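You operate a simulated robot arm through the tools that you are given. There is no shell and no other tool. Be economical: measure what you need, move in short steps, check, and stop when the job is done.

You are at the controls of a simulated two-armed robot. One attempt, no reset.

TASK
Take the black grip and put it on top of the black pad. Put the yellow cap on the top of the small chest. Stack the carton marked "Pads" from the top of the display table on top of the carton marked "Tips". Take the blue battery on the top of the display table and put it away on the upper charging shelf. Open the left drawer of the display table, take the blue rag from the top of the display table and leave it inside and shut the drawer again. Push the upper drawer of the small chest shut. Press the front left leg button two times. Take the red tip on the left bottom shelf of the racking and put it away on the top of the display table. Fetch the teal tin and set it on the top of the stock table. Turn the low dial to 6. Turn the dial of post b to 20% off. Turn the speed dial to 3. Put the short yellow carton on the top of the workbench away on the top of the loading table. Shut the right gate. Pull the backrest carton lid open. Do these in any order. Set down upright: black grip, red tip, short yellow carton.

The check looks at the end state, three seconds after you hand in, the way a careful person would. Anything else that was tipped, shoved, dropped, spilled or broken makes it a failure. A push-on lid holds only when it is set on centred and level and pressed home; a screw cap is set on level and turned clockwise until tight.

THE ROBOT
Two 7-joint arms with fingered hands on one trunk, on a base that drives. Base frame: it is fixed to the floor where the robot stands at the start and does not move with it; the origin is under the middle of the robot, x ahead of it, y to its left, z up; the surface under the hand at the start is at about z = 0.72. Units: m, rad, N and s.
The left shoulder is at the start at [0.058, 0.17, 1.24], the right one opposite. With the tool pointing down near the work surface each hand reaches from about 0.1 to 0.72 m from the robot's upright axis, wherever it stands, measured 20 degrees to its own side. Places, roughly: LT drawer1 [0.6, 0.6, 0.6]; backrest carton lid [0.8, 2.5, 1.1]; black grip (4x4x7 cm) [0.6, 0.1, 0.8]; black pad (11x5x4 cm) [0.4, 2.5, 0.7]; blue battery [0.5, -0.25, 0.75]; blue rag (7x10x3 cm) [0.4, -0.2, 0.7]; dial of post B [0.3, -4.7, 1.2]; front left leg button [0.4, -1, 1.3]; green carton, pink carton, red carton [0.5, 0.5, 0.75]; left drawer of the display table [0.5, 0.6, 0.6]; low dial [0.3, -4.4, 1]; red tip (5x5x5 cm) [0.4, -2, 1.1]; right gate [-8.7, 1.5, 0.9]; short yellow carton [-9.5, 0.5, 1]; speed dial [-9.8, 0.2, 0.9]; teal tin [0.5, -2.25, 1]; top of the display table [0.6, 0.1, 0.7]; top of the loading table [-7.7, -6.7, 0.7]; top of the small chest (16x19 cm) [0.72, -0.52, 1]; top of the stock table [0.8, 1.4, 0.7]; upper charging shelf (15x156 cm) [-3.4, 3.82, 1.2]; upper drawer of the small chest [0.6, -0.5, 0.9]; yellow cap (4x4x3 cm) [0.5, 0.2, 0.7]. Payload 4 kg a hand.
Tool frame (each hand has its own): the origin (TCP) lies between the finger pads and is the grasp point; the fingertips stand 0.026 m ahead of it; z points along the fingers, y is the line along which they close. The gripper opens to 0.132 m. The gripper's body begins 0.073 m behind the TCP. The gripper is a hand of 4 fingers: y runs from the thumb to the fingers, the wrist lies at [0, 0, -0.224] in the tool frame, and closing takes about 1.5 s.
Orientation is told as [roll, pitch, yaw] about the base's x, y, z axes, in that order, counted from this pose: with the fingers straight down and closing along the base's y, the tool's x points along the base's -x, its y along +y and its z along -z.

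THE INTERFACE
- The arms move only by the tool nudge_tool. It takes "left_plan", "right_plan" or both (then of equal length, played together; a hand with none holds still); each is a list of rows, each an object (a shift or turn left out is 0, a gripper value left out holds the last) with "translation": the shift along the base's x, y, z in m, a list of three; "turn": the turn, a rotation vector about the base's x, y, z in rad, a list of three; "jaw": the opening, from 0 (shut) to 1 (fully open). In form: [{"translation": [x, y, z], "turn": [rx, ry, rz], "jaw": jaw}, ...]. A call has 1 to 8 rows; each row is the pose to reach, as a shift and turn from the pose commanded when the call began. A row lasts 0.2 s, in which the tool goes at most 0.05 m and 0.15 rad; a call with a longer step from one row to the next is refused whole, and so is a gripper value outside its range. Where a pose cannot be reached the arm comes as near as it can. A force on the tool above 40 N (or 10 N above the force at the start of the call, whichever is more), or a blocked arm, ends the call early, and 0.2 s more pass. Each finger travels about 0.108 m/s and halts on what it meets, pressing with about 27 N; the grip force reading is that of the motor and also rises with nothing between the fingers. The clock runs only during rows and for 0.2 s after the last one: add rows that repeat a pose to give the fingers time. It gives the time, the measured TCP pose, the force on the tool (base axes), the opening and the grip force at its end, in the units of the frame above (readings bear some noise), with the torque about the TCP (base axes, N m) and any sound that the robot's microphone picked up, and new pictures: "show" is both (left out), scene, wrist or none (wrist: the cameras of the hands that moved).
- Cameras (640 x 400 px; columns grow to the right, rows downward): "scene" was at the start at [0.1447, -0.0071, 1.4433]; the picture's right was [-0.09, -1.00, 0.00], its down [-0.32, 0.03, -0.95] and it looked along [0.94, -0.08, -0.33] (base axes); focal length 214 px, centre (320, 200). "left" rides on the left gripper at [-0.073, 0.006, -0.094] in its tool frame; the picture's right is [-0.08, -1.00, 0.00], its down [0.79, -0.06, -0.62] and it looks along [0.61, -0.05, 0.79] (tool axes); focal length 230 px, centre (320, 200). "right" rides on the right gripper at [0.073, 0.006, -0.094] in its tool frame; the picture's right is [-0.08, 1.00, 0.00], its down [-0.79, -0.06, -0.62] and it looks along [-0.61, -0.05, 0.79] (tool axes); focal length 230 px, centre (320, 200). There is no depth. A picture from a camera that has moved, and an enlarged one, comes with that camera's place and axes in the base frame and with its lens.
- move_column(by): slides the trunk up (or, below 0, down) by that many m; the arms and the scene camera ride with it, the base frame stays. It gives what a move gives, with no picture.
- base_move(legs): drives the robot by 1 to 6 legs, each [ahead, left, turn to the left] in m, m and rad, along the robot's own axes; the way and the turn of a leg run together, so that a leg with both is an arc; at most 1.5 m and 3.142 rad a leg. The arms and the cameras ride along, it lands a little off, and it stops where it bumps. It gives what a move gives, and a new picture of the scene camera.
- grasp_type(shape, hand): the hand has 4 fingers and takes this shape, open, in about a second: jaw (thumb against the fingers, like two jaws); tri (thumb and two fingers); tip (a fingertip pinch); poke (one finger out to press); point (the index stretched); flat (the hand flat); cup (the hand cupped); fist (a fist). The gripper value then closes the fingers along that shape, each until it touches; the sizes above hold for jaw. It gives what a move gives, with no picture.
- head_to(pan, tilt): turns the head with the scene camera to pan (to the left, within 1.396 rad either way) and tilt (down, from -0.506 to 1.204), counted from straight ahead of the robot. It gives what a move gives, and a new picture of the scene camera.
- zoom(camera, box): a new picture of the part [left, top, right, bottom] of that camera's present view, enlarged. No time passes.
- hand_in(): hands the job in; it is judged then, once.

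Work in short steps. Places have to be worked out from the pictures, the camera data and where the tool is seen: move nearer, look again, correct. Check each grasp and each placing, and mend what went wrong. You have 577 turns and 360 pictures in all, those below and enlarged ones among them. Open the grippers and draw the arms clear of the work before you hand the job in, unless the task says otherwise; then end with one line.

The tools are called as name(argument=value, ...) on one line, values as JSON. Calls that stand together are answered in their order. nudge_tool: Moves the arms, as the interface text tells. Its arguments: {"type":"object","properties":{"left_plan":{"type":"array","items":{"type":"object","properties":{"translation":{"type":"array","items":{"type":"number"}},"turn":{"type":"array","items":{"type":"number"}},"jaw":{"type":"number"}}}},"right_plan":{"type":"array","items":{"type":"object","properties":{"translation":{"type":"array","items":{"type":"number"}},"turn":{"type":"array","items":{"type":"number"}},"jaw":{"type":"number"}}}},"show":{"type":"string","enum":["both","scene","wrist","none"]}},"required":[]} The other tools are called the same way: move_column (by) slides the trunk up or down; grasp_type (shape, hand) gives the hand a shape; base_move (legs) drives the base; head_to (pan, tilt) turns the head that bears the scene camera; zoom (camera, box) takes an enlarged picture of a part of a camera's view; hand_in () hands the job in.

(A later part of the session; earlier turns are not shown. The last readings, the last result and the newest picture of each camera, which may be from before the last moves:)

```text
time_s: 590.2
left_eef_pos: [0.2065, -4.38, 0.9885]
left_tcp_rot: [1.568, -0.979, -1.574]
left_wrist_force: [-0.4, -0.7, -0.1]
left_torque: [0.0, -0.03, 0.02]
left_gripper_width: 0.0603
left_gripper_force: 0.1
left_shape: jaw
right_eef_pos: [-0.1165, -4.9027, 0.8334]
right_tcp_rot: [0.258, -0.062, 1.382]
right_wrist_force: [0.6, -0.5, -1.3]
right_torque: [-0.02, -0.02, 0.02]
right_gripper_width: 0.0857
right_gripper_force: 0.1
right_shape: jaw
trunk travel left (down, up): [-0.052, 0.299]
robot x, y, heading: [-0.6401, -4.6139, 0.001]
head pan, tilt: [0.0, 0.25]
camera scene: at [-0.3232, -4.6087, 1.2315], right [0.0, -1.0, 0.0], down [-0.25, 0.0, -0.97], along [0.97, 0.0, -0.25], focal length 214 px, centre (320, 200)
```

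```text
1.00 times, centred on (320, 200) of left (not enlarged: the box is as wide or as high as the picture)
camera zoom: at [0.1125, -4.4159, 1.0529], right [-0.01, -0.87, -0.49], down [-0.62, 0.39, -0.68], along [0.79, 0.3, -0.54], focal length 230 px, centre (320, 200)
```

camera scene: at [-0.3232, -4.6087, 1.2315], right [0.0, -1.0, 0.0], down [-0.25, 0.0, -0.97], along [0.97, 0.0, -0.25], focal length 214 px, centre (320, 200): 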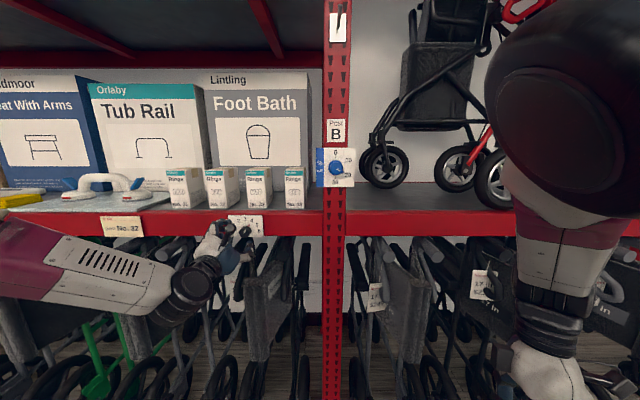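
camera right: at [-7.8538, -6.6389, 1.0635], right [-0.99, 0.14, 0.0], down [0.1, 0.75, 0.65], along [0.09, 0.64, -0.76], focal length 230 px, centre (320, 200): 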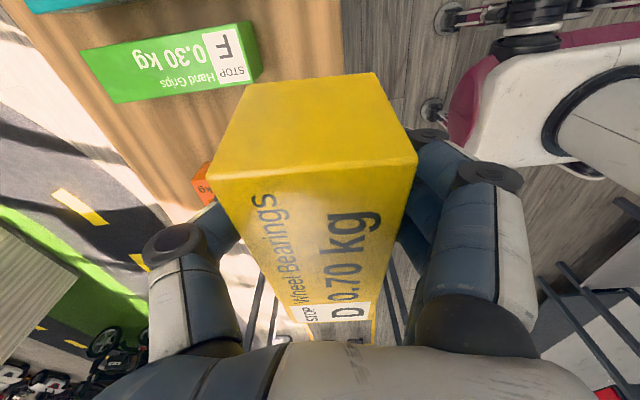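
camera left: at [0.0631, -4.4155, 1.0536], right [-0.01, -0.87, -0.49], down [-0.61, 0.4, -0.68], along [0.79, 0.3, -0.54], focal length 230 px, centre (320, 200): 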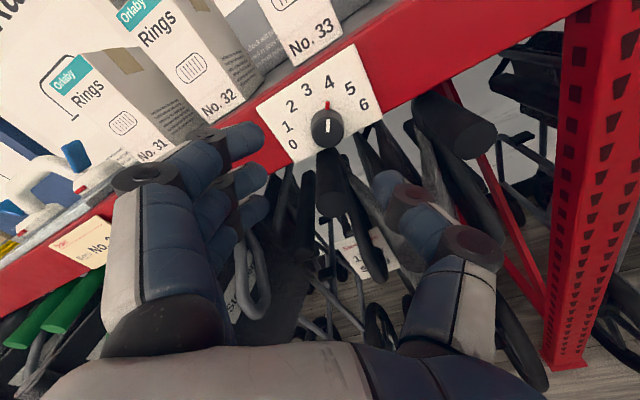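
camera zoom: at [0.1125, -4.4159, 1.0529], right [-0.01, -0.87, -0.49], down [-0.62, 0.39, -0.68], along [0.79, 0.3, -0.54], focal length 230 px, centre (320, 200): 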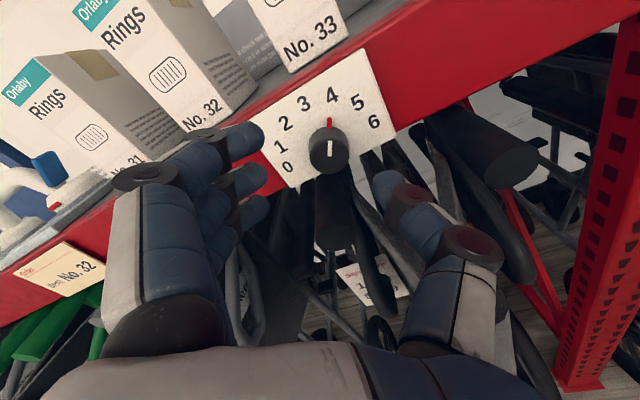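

Pointer (red nib) is at 4; 6 needs ≈62° more. Advance 2.8 cm and grip.

base_move(legs=[[0.028, 0.0, 0.0]])

nudge_tool(left_plan=[{"jaw": 0.3}, {"jaw": 0.15}, {"jaw": 0.05}, {"jaw": 0.05}], show="wrist")

```text
time_s: 591.1
left_eef_pos: [0.2334, -4.3809, 0.9894]
left_tcp_rot: [1.568, -0.978, -1.576]
left_wrist_force: [-0.7, -0.4, -0.2]
left_torque: [0.0, -0.03, -0.02]
left_gripper_width: 0.0602
left_gripper_force: 0.0
left_shape: jaw
right_eef_pos: [-0.0911, -4.9039, 0.8341]
right_tcp_rot: [0.257, -0.063, 1.381]
right_wrist_force: [-0.1, -0.3, -1.3]
right_torque: [-0.03, 0.0, -0.02]
right_gripper_width: 0.0857
right_gripper_force: 0.1
right_shape: jaw
trunk travel left (down, up): [-0.052, 0.299]
robot x, y, heading: [-0.6104, -4.6091, 0.001]
head pan, tilt: [0.0, 0.25]
camera scene: at [-0.2956, -4.6089, 1.2316], right [0.0, -1.0, 0.0], down [-0.25, 0.0, -0.97], along [0.97, 0.0, -0.25], focal length 214 px, centre (320, 200)
```

scene: 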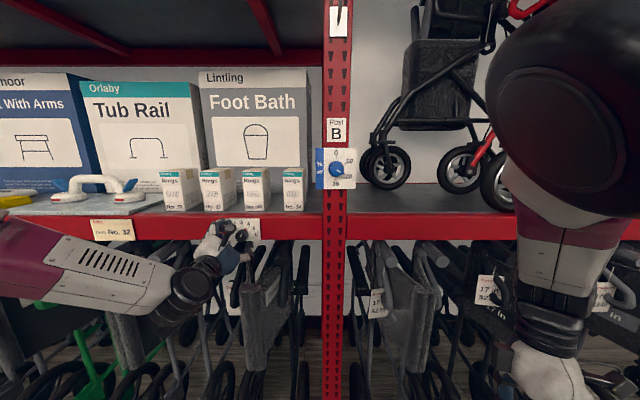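

```text
time_s: 592.1
left_eef_pos: [0.2336, -4.3809, 0.9885]
left_tcp_rot: [1.571, -0.977, -1.578]
left_wrist_force: [-0.4, 0.2, 0.1]
left_torque: [-0.03, -0.01, 0.03]
left_gripper_width: 0.007
left_gripper_force: 0.1
left_shape: jaw
right_eef_pos: [-0.0913, -4.9044, 0.8333]
right_tcp_rot: [0.257, -0.065, 1.38]
right_wrist_force: [0.2, 0.5, 1.6]
right_torque: [0.0, 0.03, 0.01]
right_gripper_width: 0.0858
right_gripper_force: 0.0
right_shape: jaw
trunk travel left (down, up): [-0.052, 0.299]
robot x, y, heading: [-0.6141, -4.6137, -0.002]
head pan, tilt: [0.0, 0.25]
camera left: at [0.1398, -4.4166, 1.0534], right [-0.01, -0.87, -0.49], down [-0.61, 0.39, -0.68], along [0.79, 0.3, -0.54], focal length 230 px, centre (320, 200)
```

left: 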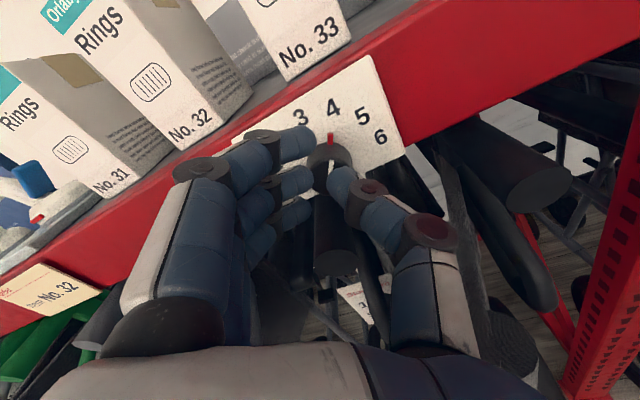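

Fingers closed short of the knob. Open, advance 1.5 cm, close again.

nudge_tool(left_plan=[{"jaw": 0.25}, {"jaw": 0.45}, {"jaw": 0.45}], show="none")

base_move(legs=[[0.016, 0.0, 0.0]])

nudge_tool(left_plan=[{"jaw": 0.3}, {"jaw": 0.15}, {"jaw": 0.05}, {"jaw": 0.05}], show="wrist")

```text
time_s: 592.9
left_eef_pos: [0.2318, -4.3807, 0.9889]
left_tcp_rot: [1.571, -0.978, -1.577]
left_wrist_force: [-0.1, 0.2, -0.5]
left_torque: [0.0, -0.01, 0.01]
left_gripper_width: 0.0584
left_gripper_force: 0.0
left_shape: jaw
right_eef_pos: [-0.091, -4.9039, 0.8349]
right_tcp_rot: [0.255, -0.064, 1.378]
right_wrist_force: [-0.3, 0.4, 0.2]
right_torque: [-0.01, 0.0, 0.04]
right_gripper_width: 0.0853
right_gripper_force: 0.2
right_shape: jaw
trunk travel left (down, up): [-0.052, 0.299]
robot x, y, heading: [-0.6114, -4.6135, 0.001]
head pan, tilt: [0.0, 0.25]
```

```text
time_s: 593.6
left_eef_pos: [0.2488, -4.3814, 0.9891]
left_tcp_rot: [1.568, -0.979, -1.577]
left_wrist_force: [0.4, 0.0, 0.2]
left_torque: [0.01, -0.02, 0.0]
left_gripper_width: 0.0585
left_gripper_force: 0.1
left_shape: jaw
right_eef_pos: [-0.0745, -4.9044, 0.8342]
right_tcp_rot: [0.256, -0.063, 1.38]
right_wrist_force: [-0.5, -0.3, -0.2]
right_torque: [0.0, 0.02, -0.01]
right_gripper_width: 0.0853
right_gripper_force: 0.0
right_shape: jaw
trunk travel left (down, up): [-0.052, 0.299]
robot x, y, heading: [-0.5946, -4.6102, -0.001]
head pan, tilt: [0.0, 0.25]
camera scene: at [-0.2799, -4.609, 1.2317], right [0.0, -1.0, 0.0], down [-0.25, 0.0, -0.97], along [0.97, 0.0, -0.25], focal length 214 px, centre (320, 200)
```

scene: 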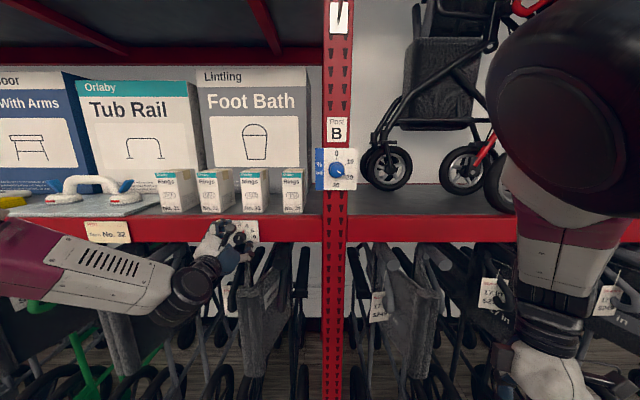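

```text
time_s: 594.6
left_eef_pos: [0.2486, -4.3841, 0.9882]
left_tcp_rot: [1.569, -0.977, -1.577]
left_wrist_force: [0.9, -9.1, -3.0]
left_torque: [-0.11, -0.01, -0.13]
left_gripper_width: 0.016
left_gripper_force: 27.0
left_shape: jaw
right_eef_pos: [-0.0743, -4.9033, 0.8321]
right_tcp_rot: [0.256, -0.067, 1.378]
right_wrist_force: [0.3, 0.4, 0.2]
right_torque: [0.02, 0.0, 0.01]
right_gripper_width: 0.0853
right_gripper_force: 0.0
right_shape: jaw
trunk travel left (down, up): [-0.052, 0.299]
robot x, y, heading: [-0.5947, -4.6057, -0.0]
head pan, tilt: [0.0, 0.25]
camera left: at [0.1559, -4.4185, 1.0533], right [-0.01, -0.87, -0.49], down [-0.61, 0.39, -0.68], along [0.79, 0.3, -0.54], focal length 230 px, centre (320, 200)
```

left: 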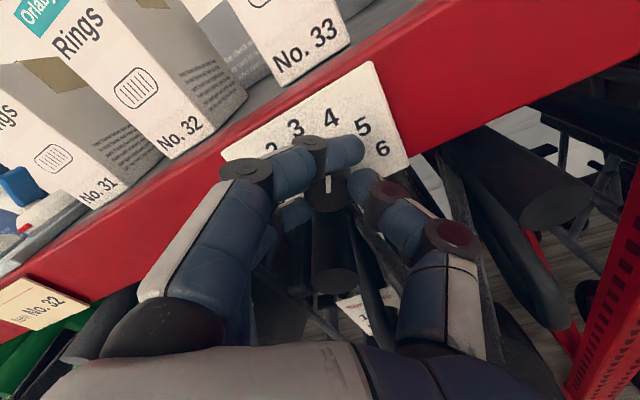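

Gripped (27 N). Turn +0.55 and check.

nudge_tool(left_plan=[{"turn": [0.14, 0, 0]}, {"turn": [0.28, 0, 0]}, {"turn": [0.42, 0, 0]}, {"turn": [0.55, 0, 0]}], show="none")

nudge_tool(left_plan=[{"jaw": 0.25}, {"jaw": 0.4}, {"jaw": 0.4}], show="wrist")

zoom(camera="left", box=[250, 60, 430, 220])

```text
time_s: 595.6
left_eef_pos: [0.2489, -4.3875, 0.9889]
left_tcp_rot: [1.564, -0.426, -1.58]
left_wrist_force: [-5.4, -30.2, -5.0]
left_torque: [-0.63, 0.5, -0.45]
left_gripper_width: 0.0173
left_gripper_force: 26.6
left_shape: jaw
right_eef_pos: [-0.0747, -4.9061, 0.8321]
right_tcp_rot: [0.257, -0.069, 1.376]
right_wrist_force: [0.2, -0.6, -0.3]
right_torque: [-0.02, 0.04, 0.0]
right_gripper_width: 0.0855
right_gripper_force: 0.0
right_shape: jaw
trunk travel left (down, up): [-0.052, 0.299]
robot x, y, heading: [-0.5942, -4.6073, -0.0]
head pan, tilt: [0.0, 0.25]
```

```text
time_s: 596.5
left_eef_pos: [0.2495, -4.3777, 0.9937]
left_tcp_rot: [1.574, -0.428, -1.57]
left_wrist_force: [-4.2, 4.3, 9.7]
left_torque: [0.03, 0.83, -0.34]
left_gripper_width: 0.0552
left_gripper_force: 0.1
left_shape: jaw
right_eef_pos: [-0.0744, -4.9026, 0.8358]
right_tcp_rot: [0.252, -0.064, 1.38]
right_wrist_force: [0.4, 0.0, -0.3]
right_torque: [0.01, 0.04, 0.02]
right_gripper_width: 0.0853
right_gripper_force: 0.0
right_shape: jaw
trunk travel left (down, up): [-0.052, 0.299]
robot x, y, heading: [-0.5918, -4.6154, 0.002]
head pan, tilt: [0.0, 0.25]
camera left: at [0.1553, -4.4412, 1.0287], right [0.0, -0.48, -0.87], down [-0.62, 0.69, -0.38], along [0.79, 0.54, -0.3], focal length 230 px, centre (320, 200)
```

left: 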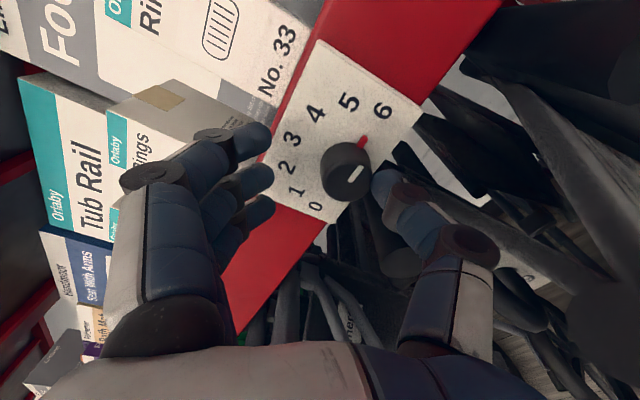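

```text
2.50 times, centred on (340, 140) of left
camera zoom: at [0.1553, -4.4412, 1.0287], right [0.0, -0.48, -0.87], down [-0.62, 0.69, -0.38], along [0.79, 0.54, -0.3], focal length 575 px, centre (270, 350)
```

zoom: 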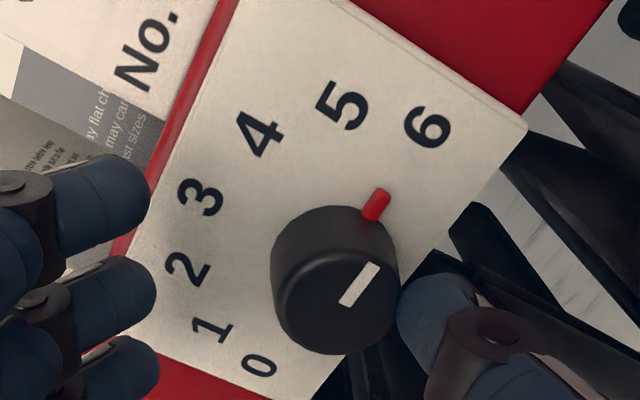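

Nearly at 6 (≈5.9). Grip again and turn +0.1.

nudge_tool(left_plan=[{"jaw": 0.25}, {"jaw": 0.1}, {"jaw": 0.05}, {"jaw": 0.05}, {"turn": [0.06, 0, 0]}, {"turn": [0.1, 0, 0]}, {"turn": [0.1, 0, 0]}], show="none")

nudge_tool(left_plan=[{"jaw": 0.25}, {"jaw": 0.4}, {"jaw": 0.45}], show="none")

base_move(legs=[[-0.2, 0.0, 0.0]])

zoom(camera="scene", box=[225, 170, 325, 240])

```text
time_s: 598.0
left_eef_pos: [0.2488, -4.3836, 0.9905]
left_tcp_rot: [1.569, -0.326, -1.577]
left_wrist_force: [0.0, -16.4, 11.1]
left_torque: [-1.95, 2.08, 0.59]
left_gripper_width: 0.015
left_gripper_force: 26.8
left_shape: jaw
right_eef_pos: [-0.075, -4.9057, 0.8338]
right_tcp_rot: [0.254, -0.066, 1.38]
right_wrist_force: [-0.1, 0.6, 0.2]
right_torque: [0.0, -0.02, -0.01]
right_gripper_width: 0.0853
right_gripper_force: 0.1
right_shape: jaw
trunk travel left (down, up): [-0.052, 0.299]
robot x, y, heading: [-0.5969, -4.6133, -0.001]
head pan, tilt: [0.0, 0.25]
```

```text
time_s: 598.9
left_eef_pos: [0.2483, -4.3805, 0.9952]
left_tcp_rot: [1.575, -0.329, -1.574]
left_wrist_force: [4.6, -7.9, 20.5]
left_torque: [-0.79, 0.8, 0.15]
left_gripper_width: 0.0579
left_gripper_force: 0.1
left_shape: jaw
right_eef_pos: [-0.075, -4.9034, 0.8362]
right_tcp_rot: [0.254, -0.068, 1.379]
right_wrist_force: [0.6, -0.6, 0.7]
right_torque: [0.0, -0.01, 0.05]
right_gripper_width: 0.0851
right_gripper_force: 0.1
right_shape: jaw
trunk travel left (down, up): [-0.052, 0.299]
robot x, y, heading: [-0.5938, -4.6114, 0.001]
head pan, tilt: [0.0, 0.25]
```

```text
time_s: 600.4
left_eef_pos: [0.0509, -4.3816, 0.9894]
left_tcp_rot: [1.566, -0.329, -1.575]
left_wrist_force: [-1.0, -0.1, 0.3]
left_torque: [-0.01, 0.01, -0.01]
left_gripper_width: 0.0589
left_gripper_force: 0.1
left_shape: jaw
right_eef_pos: [-0.2734, -4.9045, 0.8332]
right_tcp_rot: [0.255, -0.065, 1.379]
right_wrist_force: [0.3, -0.2, 0.2]
right_torque: [-0.02, 0.0, -0.01]
right_gripper_width: 0.0855
right_gripper_force: 0.1
right_shape: jaw
trunk travel left (down, up): [-0.052, 0.299]
robot x, y, heading: [-0.7958, -4.612, -0.0]
head pan, tilt: [0.0, 0.25]
camera scene: at [-0.4792, -4.6091, 1.2319], right [0.0, -1.0, 0.0], down [-0.25, 0.0, -0.97], along [0.97, 0.0, -0.25], focal length 214 px, centre (320, 200)
```

scene: 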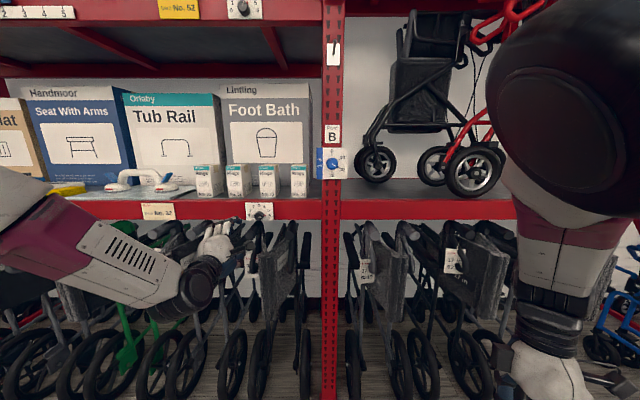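

```text
5.71 times, centred on (275, 205) of scene
camera zoom: at [-0.4792, -4.6091, 1.2319], right [0.0, -1.0, 0.0], down [-0.25, 0.0, -0.97], along [0.97, 0.0, -0.25], focal length 1226 px, centre (577, 171)
```

zoom: 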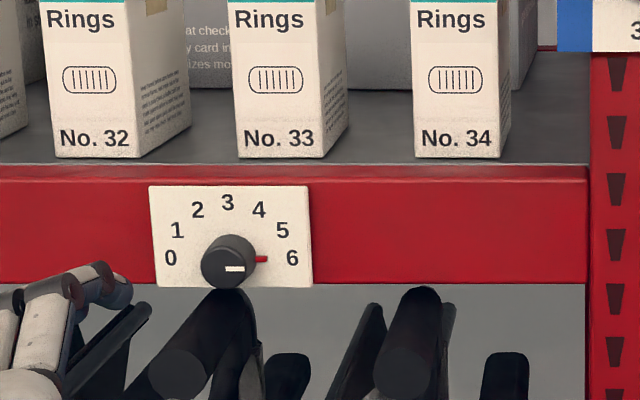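

Low dial is at 6. Restore the left hand to pointing down and the trunk up.

nudge_tool(left_plan=[{"turn": [-0.15, 0, 0]}, {"turn": [-0.3, 0, 0]}, {"turn": [-0.45, 0, 0]}, {"turn": [-0.6, 0, 0]}, {"turn": [-0.75, 0, 0]}, {"turn": [-0.9, 0, 0]}, {"turn": [-1.05, 0, 0]}, {"turn": [-1.2, 0, 0]}], show="none")

nudge_tool(left_plan=[{"turn": [0, 0.14, 0], "translation": [-0.02, 0, 0.02]}, {"turn": [0, 0.28, 0], "translation": [-0.05, 0, 0.03]}, {"turn": [0, 0.42, 0], "translation": [-0.08, 0, 0.04]}, {"turn": [0, 0.56, 0], "translation": [-0.11, 0, 0.04]}, {"turn": [0, 0.7, 0], "translation": [-0.14, 0, 0.04]}, {"turn": [0, 0.84, 0], "translation": [-0.17, 0, 0.04]}, {"turn": [0, 0.98, 0], "translation": [-0.2, 0, 0.04]}, {"turn": [0, 1.12, 0], "translation": [-0.23, 0, 0.04]}], show="none")

nudge_tool(left_plan=[{"turn": [0, 0.14, 0], "translation": [-0.02, 0, 0]}, {"turn": [0, 0.28, 0], "translation": [-0.04, 0, 0]}, {"turn": [0, 0.42, 0], "translation": [-0.06, 0, 0]}], show="none")

move_column(by=0.2)

```text
time_s: 602.2
left_eef_pos: [0.0512, -4.3822, 0.9887]
left_tcp_rot: [1.646, -1.53, -1.65]
left_wrist_force: [0.2, -0.1, -0.1]
left_torque: [0.0, -0.02, -0.01]
left_gripper_width: 0.0587
left_gripper_force: 0.0
left_shape: jaw
right_eef_pos: [-0.2726, -4.9041, 0.8337]
right_tcp_rot: [0.256, -0.063, 1.378]
right_wrist_force: [0.6, -0.2, -0.6]
right_torque: [-0.01, -0.01, -0.02]
right_gripper_width: 0.0853
right_gripper_force: 0.1
right_shape: jaw
trunk travel left (down, up): [-0.052, 0.299]
robot x, y, heading: [-0.7924, -4.6142, 0.004]
head pan, tilt: [0.0, 0.25]
```

```text
time_s: 604.0
left_eef_pos: [-0.179, -4.3827, 1.0303]
left_tcp_rot: [0.015, -0.451, -0.049]
left_wrist_force: [0.6, -0.3, 0.3]
left_torque: [-0.02, -0.01, -0.01]
left_gripper_width: 0.0589
left_gripper_force: 0.1
left_shape: jaw
right_eef_pos: [-0.272, -4.9049, 0.8345]
right_tcp_rot: [0.257, -0.066, 1.378]
right_wrist_force: [-0.1, 0.0, 0.0]
right_torque: [-0.02, 0.04, -0.02]
right_gripper_width: 0.0855
right_gripper_force: 0.1
right_shape: jaw
trunk travel left (down, up): [-0.052, 0.299]
robot x, y, heading: [-0.7959, -4.609, -0.001]
head pan, tilt: [0.0, 0.25]
```

```text
time_s: 604.8
left_eef_pos: [-0.2388, -4.3828, 1.0288]
left_tcp_rot: [-0.003, -0.031, -0.044]
left_wrist_force: [-0.6, 0.8, 0.4]
left_torque: [0.01, 0.03, 0.02]
left_gripper_width: 0.0585
left_gripper_force: 0.2
left_shape: jaw
right_eef_pos: [-0.2722, -4.9035, 0.8318]
right_tcp_rot: [0.257, -0.064, 1.38]
right_wrist_force: [0.8, -0.7, 0.2]
right_torque: [-0.02, -0.01, 0.0]
right_gripper_width: 0.0853
right_gripper_force: 0.0
right_shape: jaw
trunk travel left (down, up): [-0.052, 0.299]
robot x, y, heading: [-0.7961, -4.6086, 0.004]
head pan, tilt: [0.0, 0.25]
```

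```text
time_s: 607.0
left_eef_pos: [-0.2377, -4.3814, 1.2286]
left_tcp_rot: [-0.005, -0.034, -0.044]
left_wrist_force: [-0.5, -0.3, -0.1]
left_torque: [0.01, 0.03, -0.01]
left_gripper_width: 0.0588
left_gripper_force: 0.0
left_shape: jaw
right_eef_pos: [-0.2727, -4.9044, 1.0318]
right_tcp_rot: [0.256, -0.066, 1.376]
right_wrist_force: [0.1, -1.0, 0.2]
right_torque: [0.03, 0.0, -0.03]
right_gripper_width: 0.0855
right_gripper_force: 0.0
right_shape: jaw
trunk travel left (down, up): [-0.252, 0.099]
robot x, y, heading: [-0.7928, -4.6088, -0.001]
head pan, tilt: [0.0, 0.25]
```

Level the right hand, then drive left along the aisle to y≈−2.2.

nudge_tool(right_plan=[{"turn": [-0.06, -0.12, 0]}, {"turn": [-0.112, -0.236, 0]}], show="none")

nudge_tool(right_plan=[{"turn": [0, 0, -0.15], "jaw": 0.3}, {"turn": [0, 0, -0.3], "jaw": 0}, {"turn": [0, 0, -0.45]}, {"turn": [0, 0, -0.6]}, {"turn": [0, 0, -0.75]}, {"turn": [0, 0, -0.9]}, {"turn": [0, 0, -1.05]}, {"turn": [0, 0, -1.2]}], show="none")

base_move(legs=[[0, 1.4, 0], [0, 1.0, 0]])

```text
time_s: 607.6
left_eef_pos: [-0.2398, -4.3821, 1.2307]
left_tcp_rot: [-0.006, -0.035, -0.044]
left_wrist_force: [0.0, 1.1, 0.4]
left_torque: [-0.03, -0.02, -0.02]
left_gripper_width: 0.0588
left_gripper_force: 0.0
left_shape: jaw
right_eef_pos: [-0.279, -4.9203, 1.0262]
right_tcp_rot: [0.017, -0.035, 1.329]
right_wrist_force: [-0.3, -0.2, -0.3]
right_torque: [0.0, -0.02, -0.03]
right_gripper_width: 0.0855
right_gripper_force: 0.1
right_shape: jaw
trunk travel left (down, up): [-0.252, 0.099]
robot x, y, heading: [-0.7912, -4.6114, 0.002]
head pan, tilt: [0.0, 0.25]
```

```text
time_s: 609.4
left_eef_pos: [-0.2393, -4.3818, 1.2297]
left_tcp_rot: [-0.005, -0.036, -0.044]
left_wrist_force: [-0.2, -0.1, -0.1]
left_torque: [0.0, 0.0, -0.01]
left_gripper_width: 0.059
left_gripper_force: 0.0
left_shape: jaw
right_eef_pos: [-0.2763, -4.9189, 1.0315]
right_tcp_rot: [0.048, -0.005, 0.131]
right_wrist_force: [-0.8, -0.3, 0.6]
right_torque: [-0.05, 0.01, -0.02]
right_gripper_width: 0.0
right_gripper_force: 26.7
right_shape: jaw
trunk travel left (down, up): [-0.252, 0.099]
robot x, y, heading: [-0.792, -4.6102, 0.005]
head pan, tilt: [0.0, 0.25]
```

```text
time_s: 630.6
left_eef_pos: [-0.2648, -1.9619, 1.2286]
left_tcp_rot: [-0.004, -0.034, -0.024]
left_wrist_force: [-0.3, -0.5, -0.4]
left_torque: [0.03, 0.0, 0.01]
left_gripper_width: 0.0585
left_gripper_force: 0.1
left_shape: jaw
right_eef_pos: [-0.2927, -2.5002, 1.032]
right_tcp_rot: [0.047, -0.005, 0.152]
right_wrist_force: [0.2, 0.3, -0.2]
right_torque: [-0.03, 0.01, 0.04]
right_gripper_width: 0.0002
right_gripper_force: 27.0
right_shape: jaw
trunk travel left (down, up): [-0.252, 0.099]
robot x, y, heading: [-0.815, -2.2024, 0.018]
head pan, tilt: [0.0, 0.25]
camera scene: at [-0.6706, -2.1974, 1.4509], right [0.02, -1.0, 0.0], down [-0.25, 0.0, -0.97], along [0.97, 0.02, -0.25], focal length 214 px, centre (320, 200)
```

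scene: 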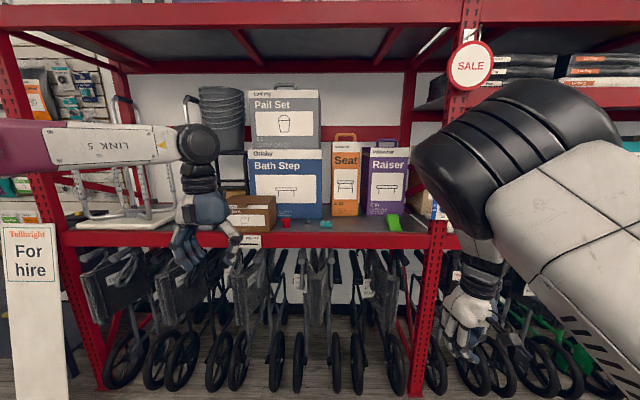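

zoom(camera="scene", box=[220, 140, 440, 260])

zoom(camera="scene", box=[0, 30, 140, 230])

```text
2.91 times, centred on (330, 200) of scene
camera zoom: at [-0.6706, -2.1974, 1.4509], right [0.02, -1.0, 0.0], down [-0.25, 0.0, -0.97], along [0.97, 0.02, -0.25], focal length 624 px, centre (291, 200)
```

zoom: 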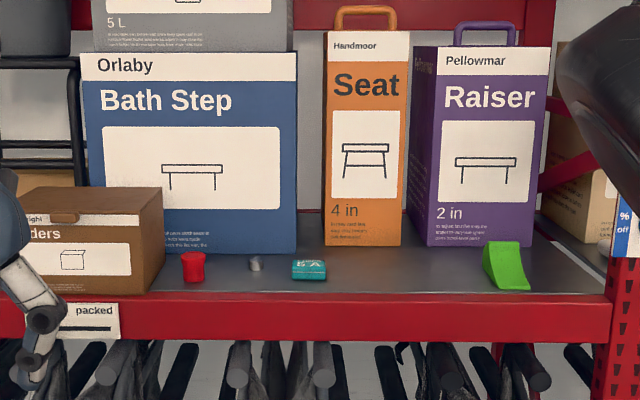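

```text
2.00 times, centred on (70, 130) of scene
camera zoom: at [-0.6706, -2.1974, 1.4509], right [0.02, -1.0, 0.0], down [-0.25, 0.0, -0.97], along [0.97, 0.02, -0.25], focal length 429 px, centre (820, 340)
```

zoom: 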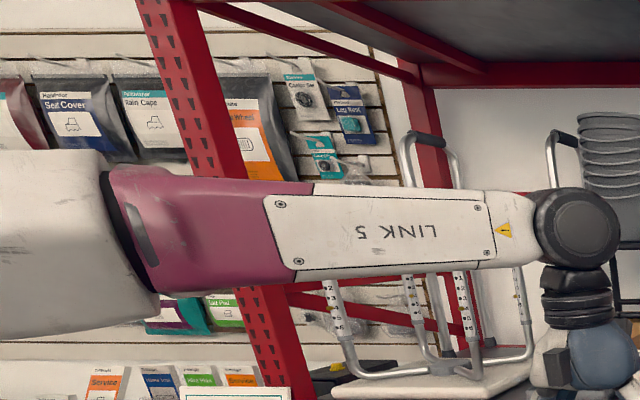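

The red tip (≈(0.38, −2.0)) and teal tin (≈(0.40, −2.21)) are on the shelf (z≈1.03). Drive nearer, then look with the left hand camera.

base_move(legs=[[0.2, 0.05, -0.018], [0.2, 0, 0]])

head_to(pan=0.1, tilt=0.5)

```text
time_s: 633.5
left_eef_pos: [0.1408, -1.9196, 1.2294]
left_tcp_rot: [-0.003, -0.035, -0.044]
left_wrist_force: [1.0, -0.1, 0.7]
left_torque: [-0.01, 0.03, 0.01]
left_gripper_width: 0.0585
left_gripper_force: 0.0
left_shape: jaw
right_eef_pos: [0.1028, -2.4593, 1.0312]
right_tcp_rot: [0.053, -0.007, 0.127]
right_wrist_force: [-0.5, 0.8, 0.2]
right_torque: [-0.04, 0.03, 0.0]
right_gripper_width: 0.0
right_gripper_force: 27.6
right_shape: jaw
trunk travel left (down, up): [-0.252, 0.099]
robot x, y, heading: [-0.4138, -2.1492, -0.002]
head pan, tilt: [0.0, 0.25]
camera scene: at [-0.2692, -2.1479, 1.4508], right [0.0, -1.0, 0.0], down [-0.25, 0.0, -0.97], along [0.97, 0.0, -0.25], focal length 214 px, centre (320, 200)
```

scene: 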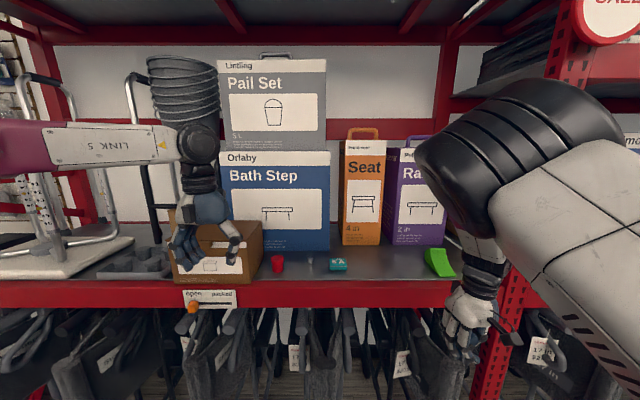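

```text
time_s: 634.2
left_eef_pos: [0.1388, -1.9193, 1.23]
left_tcp_rot: [-0.004, -0.033, -0.044]
left_wrist_force: [0.9, -0.2, -0.4]
left_torque: [-0.03, -0.01, 0.0]
left_gripper_width: 0.059
left_gripper_force: 0.1
left_shape: jaw
right_eef_pos: [0.1004, -2.4596, 1.0299]
right_tcp_rot: [0.055, -0.008, 0.127]
right_wrist_force: [-0.4, -0.2, -0.8]
right_torque: [-0.02, -0.01, 0.0]
right_gripper_width: 0.0
right_gripper_force: 26.9
right_shape: jaw
trunk travel left (down, up): [-0.252, 0.099]
robot x, y, heading: [-0.4159, -2.1518, 0.002]
head pan, tilt: [0.099, 0.499]
camera scene: at [-0.2731, -2.1388, 1.4279], right [0.1, -1.0, 0.0], down [-0.48, -0.05, -0.88], along [0.87, 0.09, -0.48], focal length 214 px, centre (320, 200)
```

scene: 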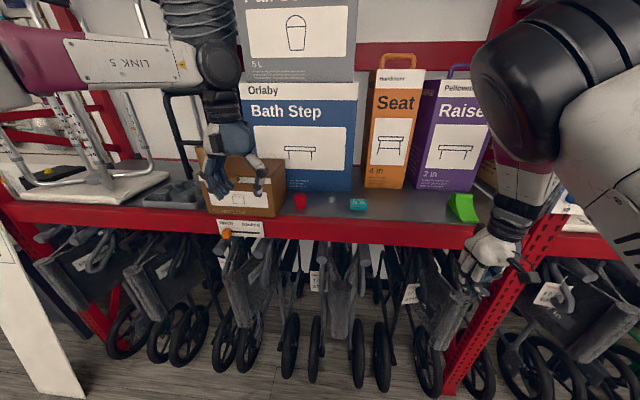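

Turn the left hand −90° and move above the red tip.

nudge_tool(left_plan=[{"turn": [0, 0.03, -0.14], "translation": [0, -0.02, 0.02]}, {"turn": [0, 0.03, -0.28], "translation": [0, -0.04, 0.03]}, {"turn": [0, 0.03, -0.42], "translation": [0.01, -0.06, 0.03]}, {"turn": [0, 0.03, -0.56], "translation": [0.02, -0.08, 0.03]}, {"turn": [0, 0.03, -0.7], "translation": [0.03, -0.09, 0.03]}, {"turn": [0, 0.03, -0.84], "translation": [0.04, -0.09, 0.03]}, {"turn": [0, 0.03, -0.98], "translation": [0.05, -0.09, 0.03]}, {"turn": [0, 0.03, -1.12], "translation": [0.06, -0.09, 0.03]}], show="none")

nudge_tool(left_plan=[{"turn": [0, 0.0, -0.14], "translation": [0.03, 0, 0], "jaw": 0.75}, {"turn": [0, 0, -0.28], "translation": [0.06, 0, 0]}, {"turn": [0, 0, -0.41], "translation": [0.09, 0, -0.01]}, {"turn": [0, 0, -0.41], "translation": [0.13, 0, -0.02]}], show="wrist")

```text
time_s: 636.0
left_eef_pos: [0.1992, -2.0114, 1.2583]
left_tcp_rot: [-0.021, -0.01, -1.166]
left_wrist_force: [0.0, 0.8, -0.4]
left_torque: [0.0, -0.01, 0.03]
left_gripper_width: 0.059
left_gripper_force: 0.0
left_shape: jaw
right_eef_pos: [0.1009, -2.4594, 1.0304]
right_tcp_rot: [0.054, -0.005, 0.126]
right_wrist_force: [-0.8, 0.4, 0.1]
right_torque: [-0.01, 0.0, -0.02]
right_gripper_width: 0.0001
right_gripper_force: 26.5
right_shape: jaw
trunk travel left (down, up): [-0.252, 0.099]
robot x, y, heading: [-0.4151, -2.1464, -0.0]
head pan, tilt: [0.099, 0.499]
```

```text
time_s: 637.0
left_eef_pos: [0.257, -2.0128, 1.2295]
left_tcp_rot: [-0.02, -0.011, -1.575]
left_wrist_force: [-0.7, -0.8, -0.4]
left_torque: [0.05, 0.01, 0.01]
left_gripper_width: 0.0987
left_gripper_force: 0.1
left_shape: jaw
left hand out of reach, approached as far as the arm can: row 2, 3, 4
right_eef_pos: [0.1017, -2.4588, 1.0309]
right_tcp_rot: [0.056, -0.009, 0.127]
right_wrist_force: [0.5, -0.7, 0.1]
right_torque: [0.0, 0.03, 0.02]
right_gripper_width: 0.0001
right_gripper_force: 27.0
right_shape: jaw
trunk travel left (down, up): [-0.252, 0.099]
robot x, y, heading: [-0.4135, -2.15, -0.001]
head pan, tilt: [0.099, 0.499]
camera left: at [0.2647, -2.085, 1.3236], right [-1.0, -0.07, 0.02], down [-0.04, 0.79, 0.61], along [-0.06, 0.61, -0.79], focal length 230 px, centre (320, 200)
```

left: 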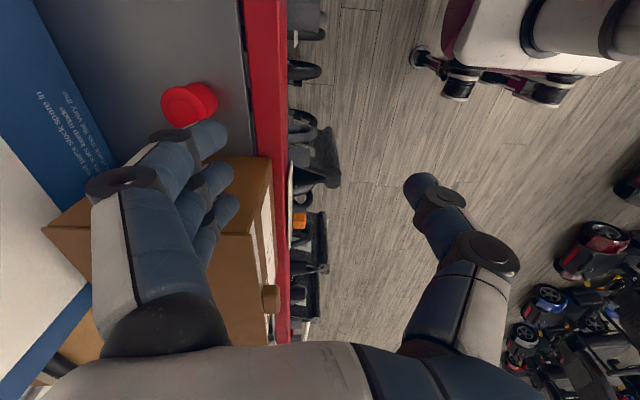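

Tip at ≈(0.39, −2.01). Drive forward 0.13 m (hand stays above).

base_move(legs=[[0.13, 0, 0]])

nudge_tool(left_plan=[{"translation": [-0.02, -0.005, 0]}, {"translation": [-0.04, -0.005, -0.03]}, {"translation": [-0.04, -0.005, -0.06]}], show="wrist")

```text
time_s: 638.3
left_eef_pos: [0.3865, -2.0107, 1.2276]
left_tcp_rot: [-0.02, -0.012, -1.572]
left_wrist_force: [0.0, -0.4, 0.3]
left_torque: [-0.02, 0.05, 0.0]
left_gripper_width: 0.0988
left_gripper_force: 0.0
left_shape: jaw
right_eef_pos: [0.2313, -2.4591, 1.0301]
right_tcp_rot: [0.055, -0.005, 0.127]
right_wrist_force: [0.6, 0.2, 0.3]
right_torque: [-0.02, 0.08, 0.0]
right_gripper_width: 0.0
right_gripper_force: 26.4
right_shape: jaw
trunk travel left (down, up): [-0.252, 0.099]
robot x, y, heading: [-0.2857, -2.1506, -0.001]
head pan, tilt: [0.099, 0.499]
camera scene: at [-0.1424, -2.1387, 1.4277], right [0.1, -0.99, 0.0], down [-0.48, -0.05, -0.88], along [0.87, 0.09, -0.48], focal length 214 px, centre (320, 200)
```

scene: 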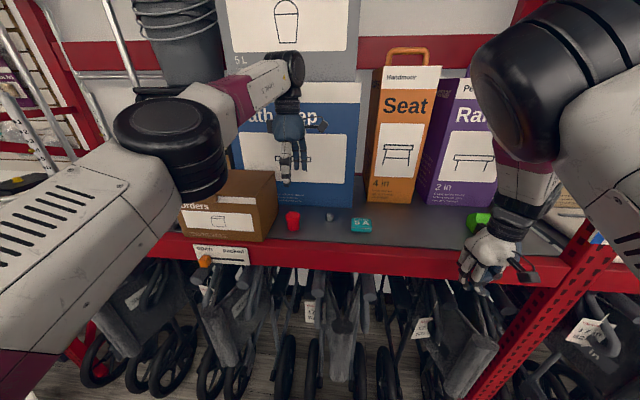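

```text
time_s: 639.1
left_eef_pos: [0.3466, -2.0184, 1.1703]
left_tcp_rot: [-0.021, -0.013, -1.573]
left_wrist_force: [0.0, -0.2, -0.5]
left_torque: [0.04, 0.0, 0.02]
left_gripper_width: 0.0985
left_gripper_force: 0.1
left_shape: jaw
right_eef_pos: [0.2321, -2.4606, 1.0309]
right_tcp_rot: [0.054, -0.007, 0.127]
right_wrist_force: [0.5, 0.2, 0.1]
right_torque: [-0.01, 0.01, -0.01]
right_gripper_width: 0.0
right_gripper_force: 26.4
right_shape: jaw
trunk travel left (down, up): [-0.252, 0.099]
robot x, y, heading: [-0.2894, -2.1503, -0.003]
head pan, tilt: [0.099, 0.499]
camera left: at [0.3541, -2.0897, 1.2645], right [-1.0, -0.08, 0.02], down [-0.05, 0.79, 0.61], along [-0.06, 0.61, -0.79], focal length 230 px, centre (320, 200)
```

left: 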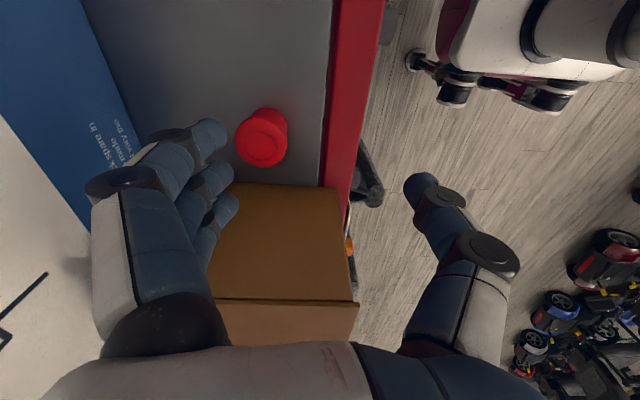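

Tip at (0.395, −2.006); carton side at y≈−1.94 leaves room. Align and descend to grip.

nudge_tool(left_plan=[{"translation": [0.03, 0.008, 0], "turn": [0.01, 0.02, 0]}, {"translation": [0.048, 0.01, -0.03], "turn": [0.01, 0.02, 0]}, {"translation": [0.048, 0.01, -0.07], "turn": [0.01, 0.02, 0]}, {"translation": [0.048, 0.01, -0.1], "turn": [0.01, 0.02, 0]}], show="wrist")

```text
time_s: 640.1
left_eef_pos: [0.3954, -2.0061, 1.0685]
left_tcp_rot: [-0.041, -0.003, -1.574]
left_wrist_force: [-0.6, -0.9, 0.6]
left_torque: [0.0, -0.03, 0.05]
left_gripper_width: 0.0986
left_gripper_force: 0.0
left_shape: jaw
right_eef_pos: [0.2312, -2.4586, 1.0299]
right_tcp_rot: [0.054, -0.005, 0.125]
right_wrist_force: [-0.1, -0.5, 0.7]
right_torque: [-0.01, 0.0, -0.01]
right_gripper_width: 0.0
right_gripper_force: 26.9
right_shape: jaw
trunk travel left (down, up): [-0.252, 0.099]
robot x, y, heading: [-0.2909, -2.1487, 0.003]
head pan, tilt: [0.099, 0.499]
camera left: at [0.4049, -2.0791, 1.1625], right [-1.0, -0.08, 0.04], down [-0.03, 0.79, 0.62], along [-0.08, 0.61, -0.79], focal length 230 px, centre (320, 200)
```

left: 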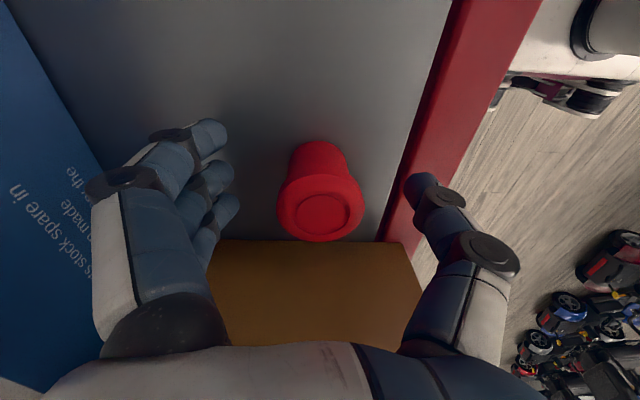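

Close on the tip.

nudge_tool(left_plan=[{"translation": [0, 0, -0.005], "jaw": 0.5}, {"translation": [0, 0, -0.005], "jaw": 0.3}, {"translation": [0, 0, -0.005], "jaw": 0.2}, {"translation": [0, 0, -0.005], "jaw": 0.15}, {"translation": [0, 0, -0.005], "jaw": 0.15}], show="wrist")

```text
time_s: 641.3
left_eef_pos: [0.3936, -2.0056, 1.0639]
left_tcp_rot: [-0.041, -0.003, -1.572]
left_wrist_force: [-0.9, -0.2, 0.2]
left_torque: [0.03, 0.02, -0.01]
left_gripper_width: 0.0163
left_gripper_force: 26.7
left_shape: jaw
right_eef_pos: [0.2315, -2.4586, 1.031]
right_tcp_rot: [0.054, -0.008, 0.127]
right_wrist_force: [0.1, -0.2, -0.5]
right_torque: [0.01, 0.0, 0.0]
right_gripper_width: 0.0
right_gripper_force: 27.0
right_shape: jaw
trunk travel left (down, up): [-0.252, 0.099]
robot x, y, heading: [-0.2885, -2.1488, 0.002]
head pan, tilt: [0.099, 0.499]
camera left: at [0.4038, -2.079, 1.1581], right [-1.0, -0.08, 0.04], down [-0.03, 0.79, 0.62], along [-0.08, 0.61, -0.79], focal length 230 px, centre (320, 200)
```

left: 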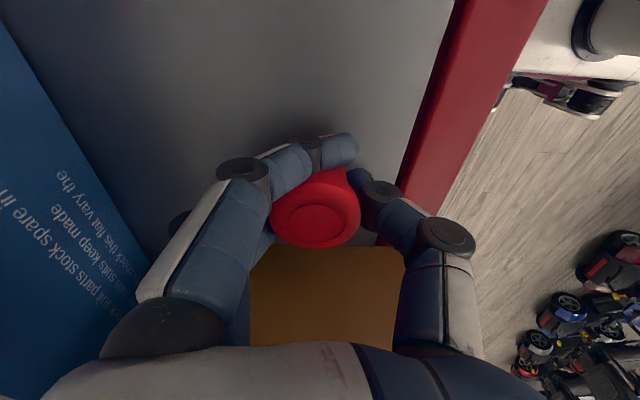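

Held. Lift straight up, then draw back.

nudge_tool(left_plan=[{"translation": [0, -0.003, 0.04]}, {"translation": [0, -0.005, 0.085]}, {"translation": [0, -0.005, 0.13]}, {"translation": [0, -0.005, 0.17]}, {"translation": [-0.04, -0.005, 0.19]}, {"translation": [-0.08, 0, 0.2]}, {"translation": [-0.12, 0, 0.2]}], show="both")

```text
time_s: 642.9
left_eef_pos: [0.2751, -2.0065, 1.2652]
left_tcp_rot: [-0.039, -0.003, -1.571]
left_wrist_force: [0.2, 0.1, -0.1]
left_torque: [-0.03, 0.01, 0.03]
left_gripper_width: 0.0158
left_gripper_force: 27.1
left_shape: jaw
left hand out of reach, approached as far as the arm can: row 4
right_eef_pos: [0.23, -2.4593, 1.0303]
right_tcp_rot: [0.055, -0.007, 0.128]
right_wrist_force: [-0.8, -0.1, -0.5]
right_torque: [-0.01, 0.02, 0.01]
right_gripper_width: 0.0
right_gripper_force: 26.9
right_shape: jaw
trunk travel left (down, up): [-0.252, 0.099]
robot x, y, heading: [-0.2874, -2.152, 0.001]
head pan, tilt: [0.099, 0.499]
camera scene: at [-0.1444, -2.1383, 1.4279], right [0.1, -0.99, 0.0], down [-0.48, -0.05, -0.88], along [0.87, 0.09, -0.48], focal length 214 px, centre (320, 200)
camera left: at [0.285, -2.0801, 1.3588], right [-1.0, -0.08, 0.04], down [-0.04, 0.79, 0.62], along [-0.08, 0.61, -0.79], focal length 230 px, centre (320, 200)
```

scene: 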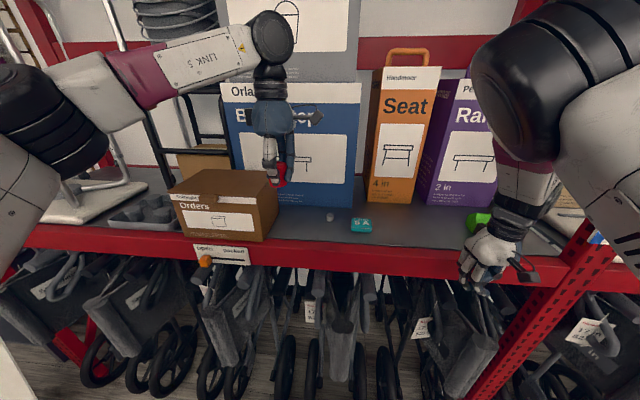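
left: 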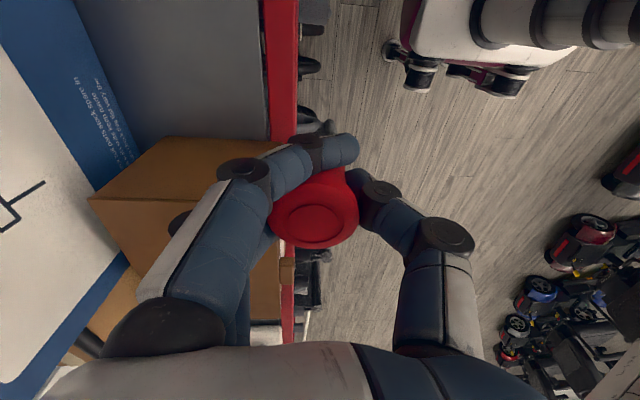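

Now the tin with the right hand: raise it first.

nudge_tool(right_plan=[{"translation": [-0.03, 0, 0.04], "turn": [-0.05, 0, -0.06]}, {"translation": [-0.05, 0, 0.08], "turn": [-0.05, 0, -0.127], "jaw": 0.4}, {"translation": [-0.05, 0.02, 0.12], "turn": [-0.05, 0, -0.127], "jaw": 0.65}, {"translation": [-0.05, 0.06, 0.14], "turn": [-0.05, 0, -0.127], "jaw": 0.65}, {"translation": [-0.05, 0.1, 0.15], "turn": [-0.05, 0, -0.127]}], show="none")

base_move(legs=[[0, 0.15, 0]])

nudge_tool(right_plan=[{"translation": [0.04, 0, 0]}, {"translation": [0.08, 0, 0]}, {"translation": [0.12, 0, 0]}, {"translation": [0.16, 0, -0.01]}], show="wrist")

```text
time_s: 644.1
left_eef_pos: [0.2766, -2.0077, 1.2643]
left_tcp_rot: [-0.041, -0.002, -1.573]
left_wrist_force: [0.1, -1.7, 0.1]
left_torque: [0.0, -0.02, 0.03]
left_gripper_width: 0.0159
left_gripper_force: 27.5
left_shape: jaw
right_eef_pos: [0.1826, -2.3689, 1.1787]
right_tcp_rot: [0.072, 0.008, -0.037]
right_wrist_force: [-1.3, 0.7, 0.2]
right_torque: [-0.06, 0.01, -0.02]
right_gripper_width: 0.0854
right_gripper_force: 0.2
right_shape: jaw
trunk travel left (down, up): [-0.252, 0.099]
robot x, y, heading: [-0.2861, -2.1522, -0.003]
head pan, tilt: [0.099, 0.499]
```

```text
time_s: 646.1
left_eef_pos: [0.2762, -1.857, 1.2637]
left_tcp_rot: [-0.042, -0.001, -1.572]
left_wrist_force: [0.7, 1.2, -0.1]
left_torque: [-0.01, -0.05, 0.0]
left_gripper_width: 0.0158
left_gripper_force: 27.3
left_shape: jaw
right_eef_pos: [0.1826, -2.2147, 1.1838]
right_tcp_rot: [0.078, -0.004, -0.025]
right_wrist_force: [0.5, 0.7, 0.2]
right_torque: [0.01, -0.02, 0.01]
right_gripper_width: 0.0854
right_gripper_force: 0.2
right_shape: jaw
trunk travel left (down, up): [-0.252, 0.099]
robot x, y, heading: [-0.285, -1.997, 0.004]
head pan, tilt: [0.099, 0.499]
camera scene: at [-0.1437, -1.9885, 1.4277], right [0.1, -0.99, 0.0], down [-0.48, -0.05, -0.88], along [0.87, 0.09, -0.48], focal length 214 px, centre (320, 200)
```

scene: 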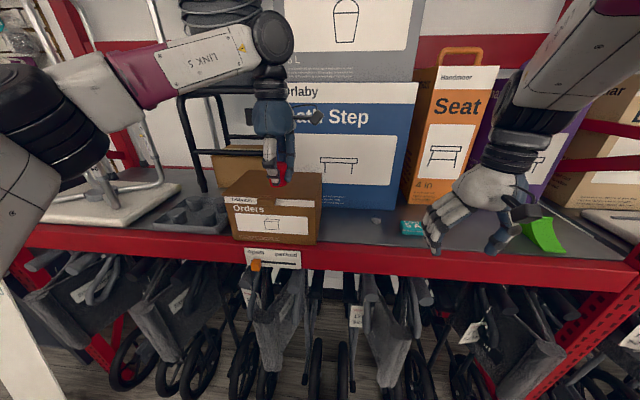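

```text
time_s: 647.1
left_eef_pos: [0.2774, -1.8575, 1.2632]
left_tcp_rot: [-0.041, -0.002, -1.574]
left_wrist_force: [0.2, 0.1, -0.3]
left_torque: [-0.02, 0.03, 0.0]
left_gripper_width: 0.0156
left_gripper_force: 27.1
left_shape: jaw
right_eef_pos: [0.3441, -2.2312, 1.1796]
right_tcp_rot: [0.108, -0.013, -0.054]
right_wrist_force: [0.3, 0.6, -0.4]
right_torque: [0.0, 0.01, -0.02]
right_gripper_width: 0.0854
right_gripper_force: 0.2
right_shape: jaw
trunk travel left (down, up): [-0.252, 0.099]
robot x, y, heading: [-0.2835, -2.0011, 0.004]
head pan, tilt: [0.099, 0.499]
camera right: at [0.2687, -2.2307, 1.2715], right [0.13, 0.99, 0.11], down [0.77, -0.17, 0.62], along [0.63, 0.0, -0.78], focal length 230 px, centre (320, 200)
```

right: 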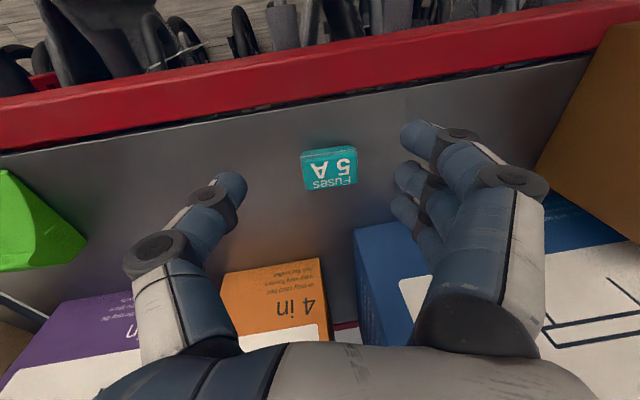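

Tin at (0.404, −2.214). Level, align, and descend.

nudge_tool(right_plan=[{"translation": [0.03, 0.01, 0], "turn": [-0.06, 0, 0.03]}, {"translation": [0.06, 0.017, -0.02], "turn": [-0.108, 0, 0.054]}, {"translation": [0.06, 0.017, -0.05], "turn": [-0.108, 0, 0.054]}, {"translation": [0.06, 0.017, -0.08], "turn": [-0.108, 0, 0.054]}], show="wrist")

```text
time_s: 648.1
left_eef_pos: [0.2776, -1.8584, 1.2641]
left_tcp_rot: [-0.042, -0.003, -1.572]
left_wrist_force: [0.9, 0.3, -0.3]
left_torque: [0.0, -0.02, -0.05]
left_gripper_width: 0.016
left_gripper_force: 26.7
left_shape: jaw
right_eef_pos: [0.4059, -2.2181, 1.0998]
right_tcp_rot: [-0.016, -0.014, -0.002]
right_wrist_force: [0.1, 0.2, -0.4]
right_torque: [-0.01, 0.03, 0.02]
right_gripper_width: 0.0855
right_gripper_force: 0.1
right_shape: jaw
trunk travel left (down, up): [-0.252, 0.099]
robot x, y, heading: [-0.2833, -1.9978, -0.0]
head pan, tilt: [0.099, 0.499]
camera right: at [0.331, -2.2118, 1.1914], right [0.08, 1.0, -0.02], down [0.78, -0.05, 0.63], along [0.63, -0.06, -0.78], focal length 230 px, centre (320, 200)
```

right: 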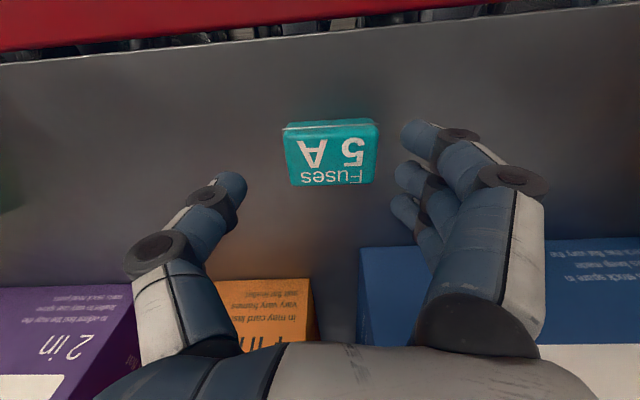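

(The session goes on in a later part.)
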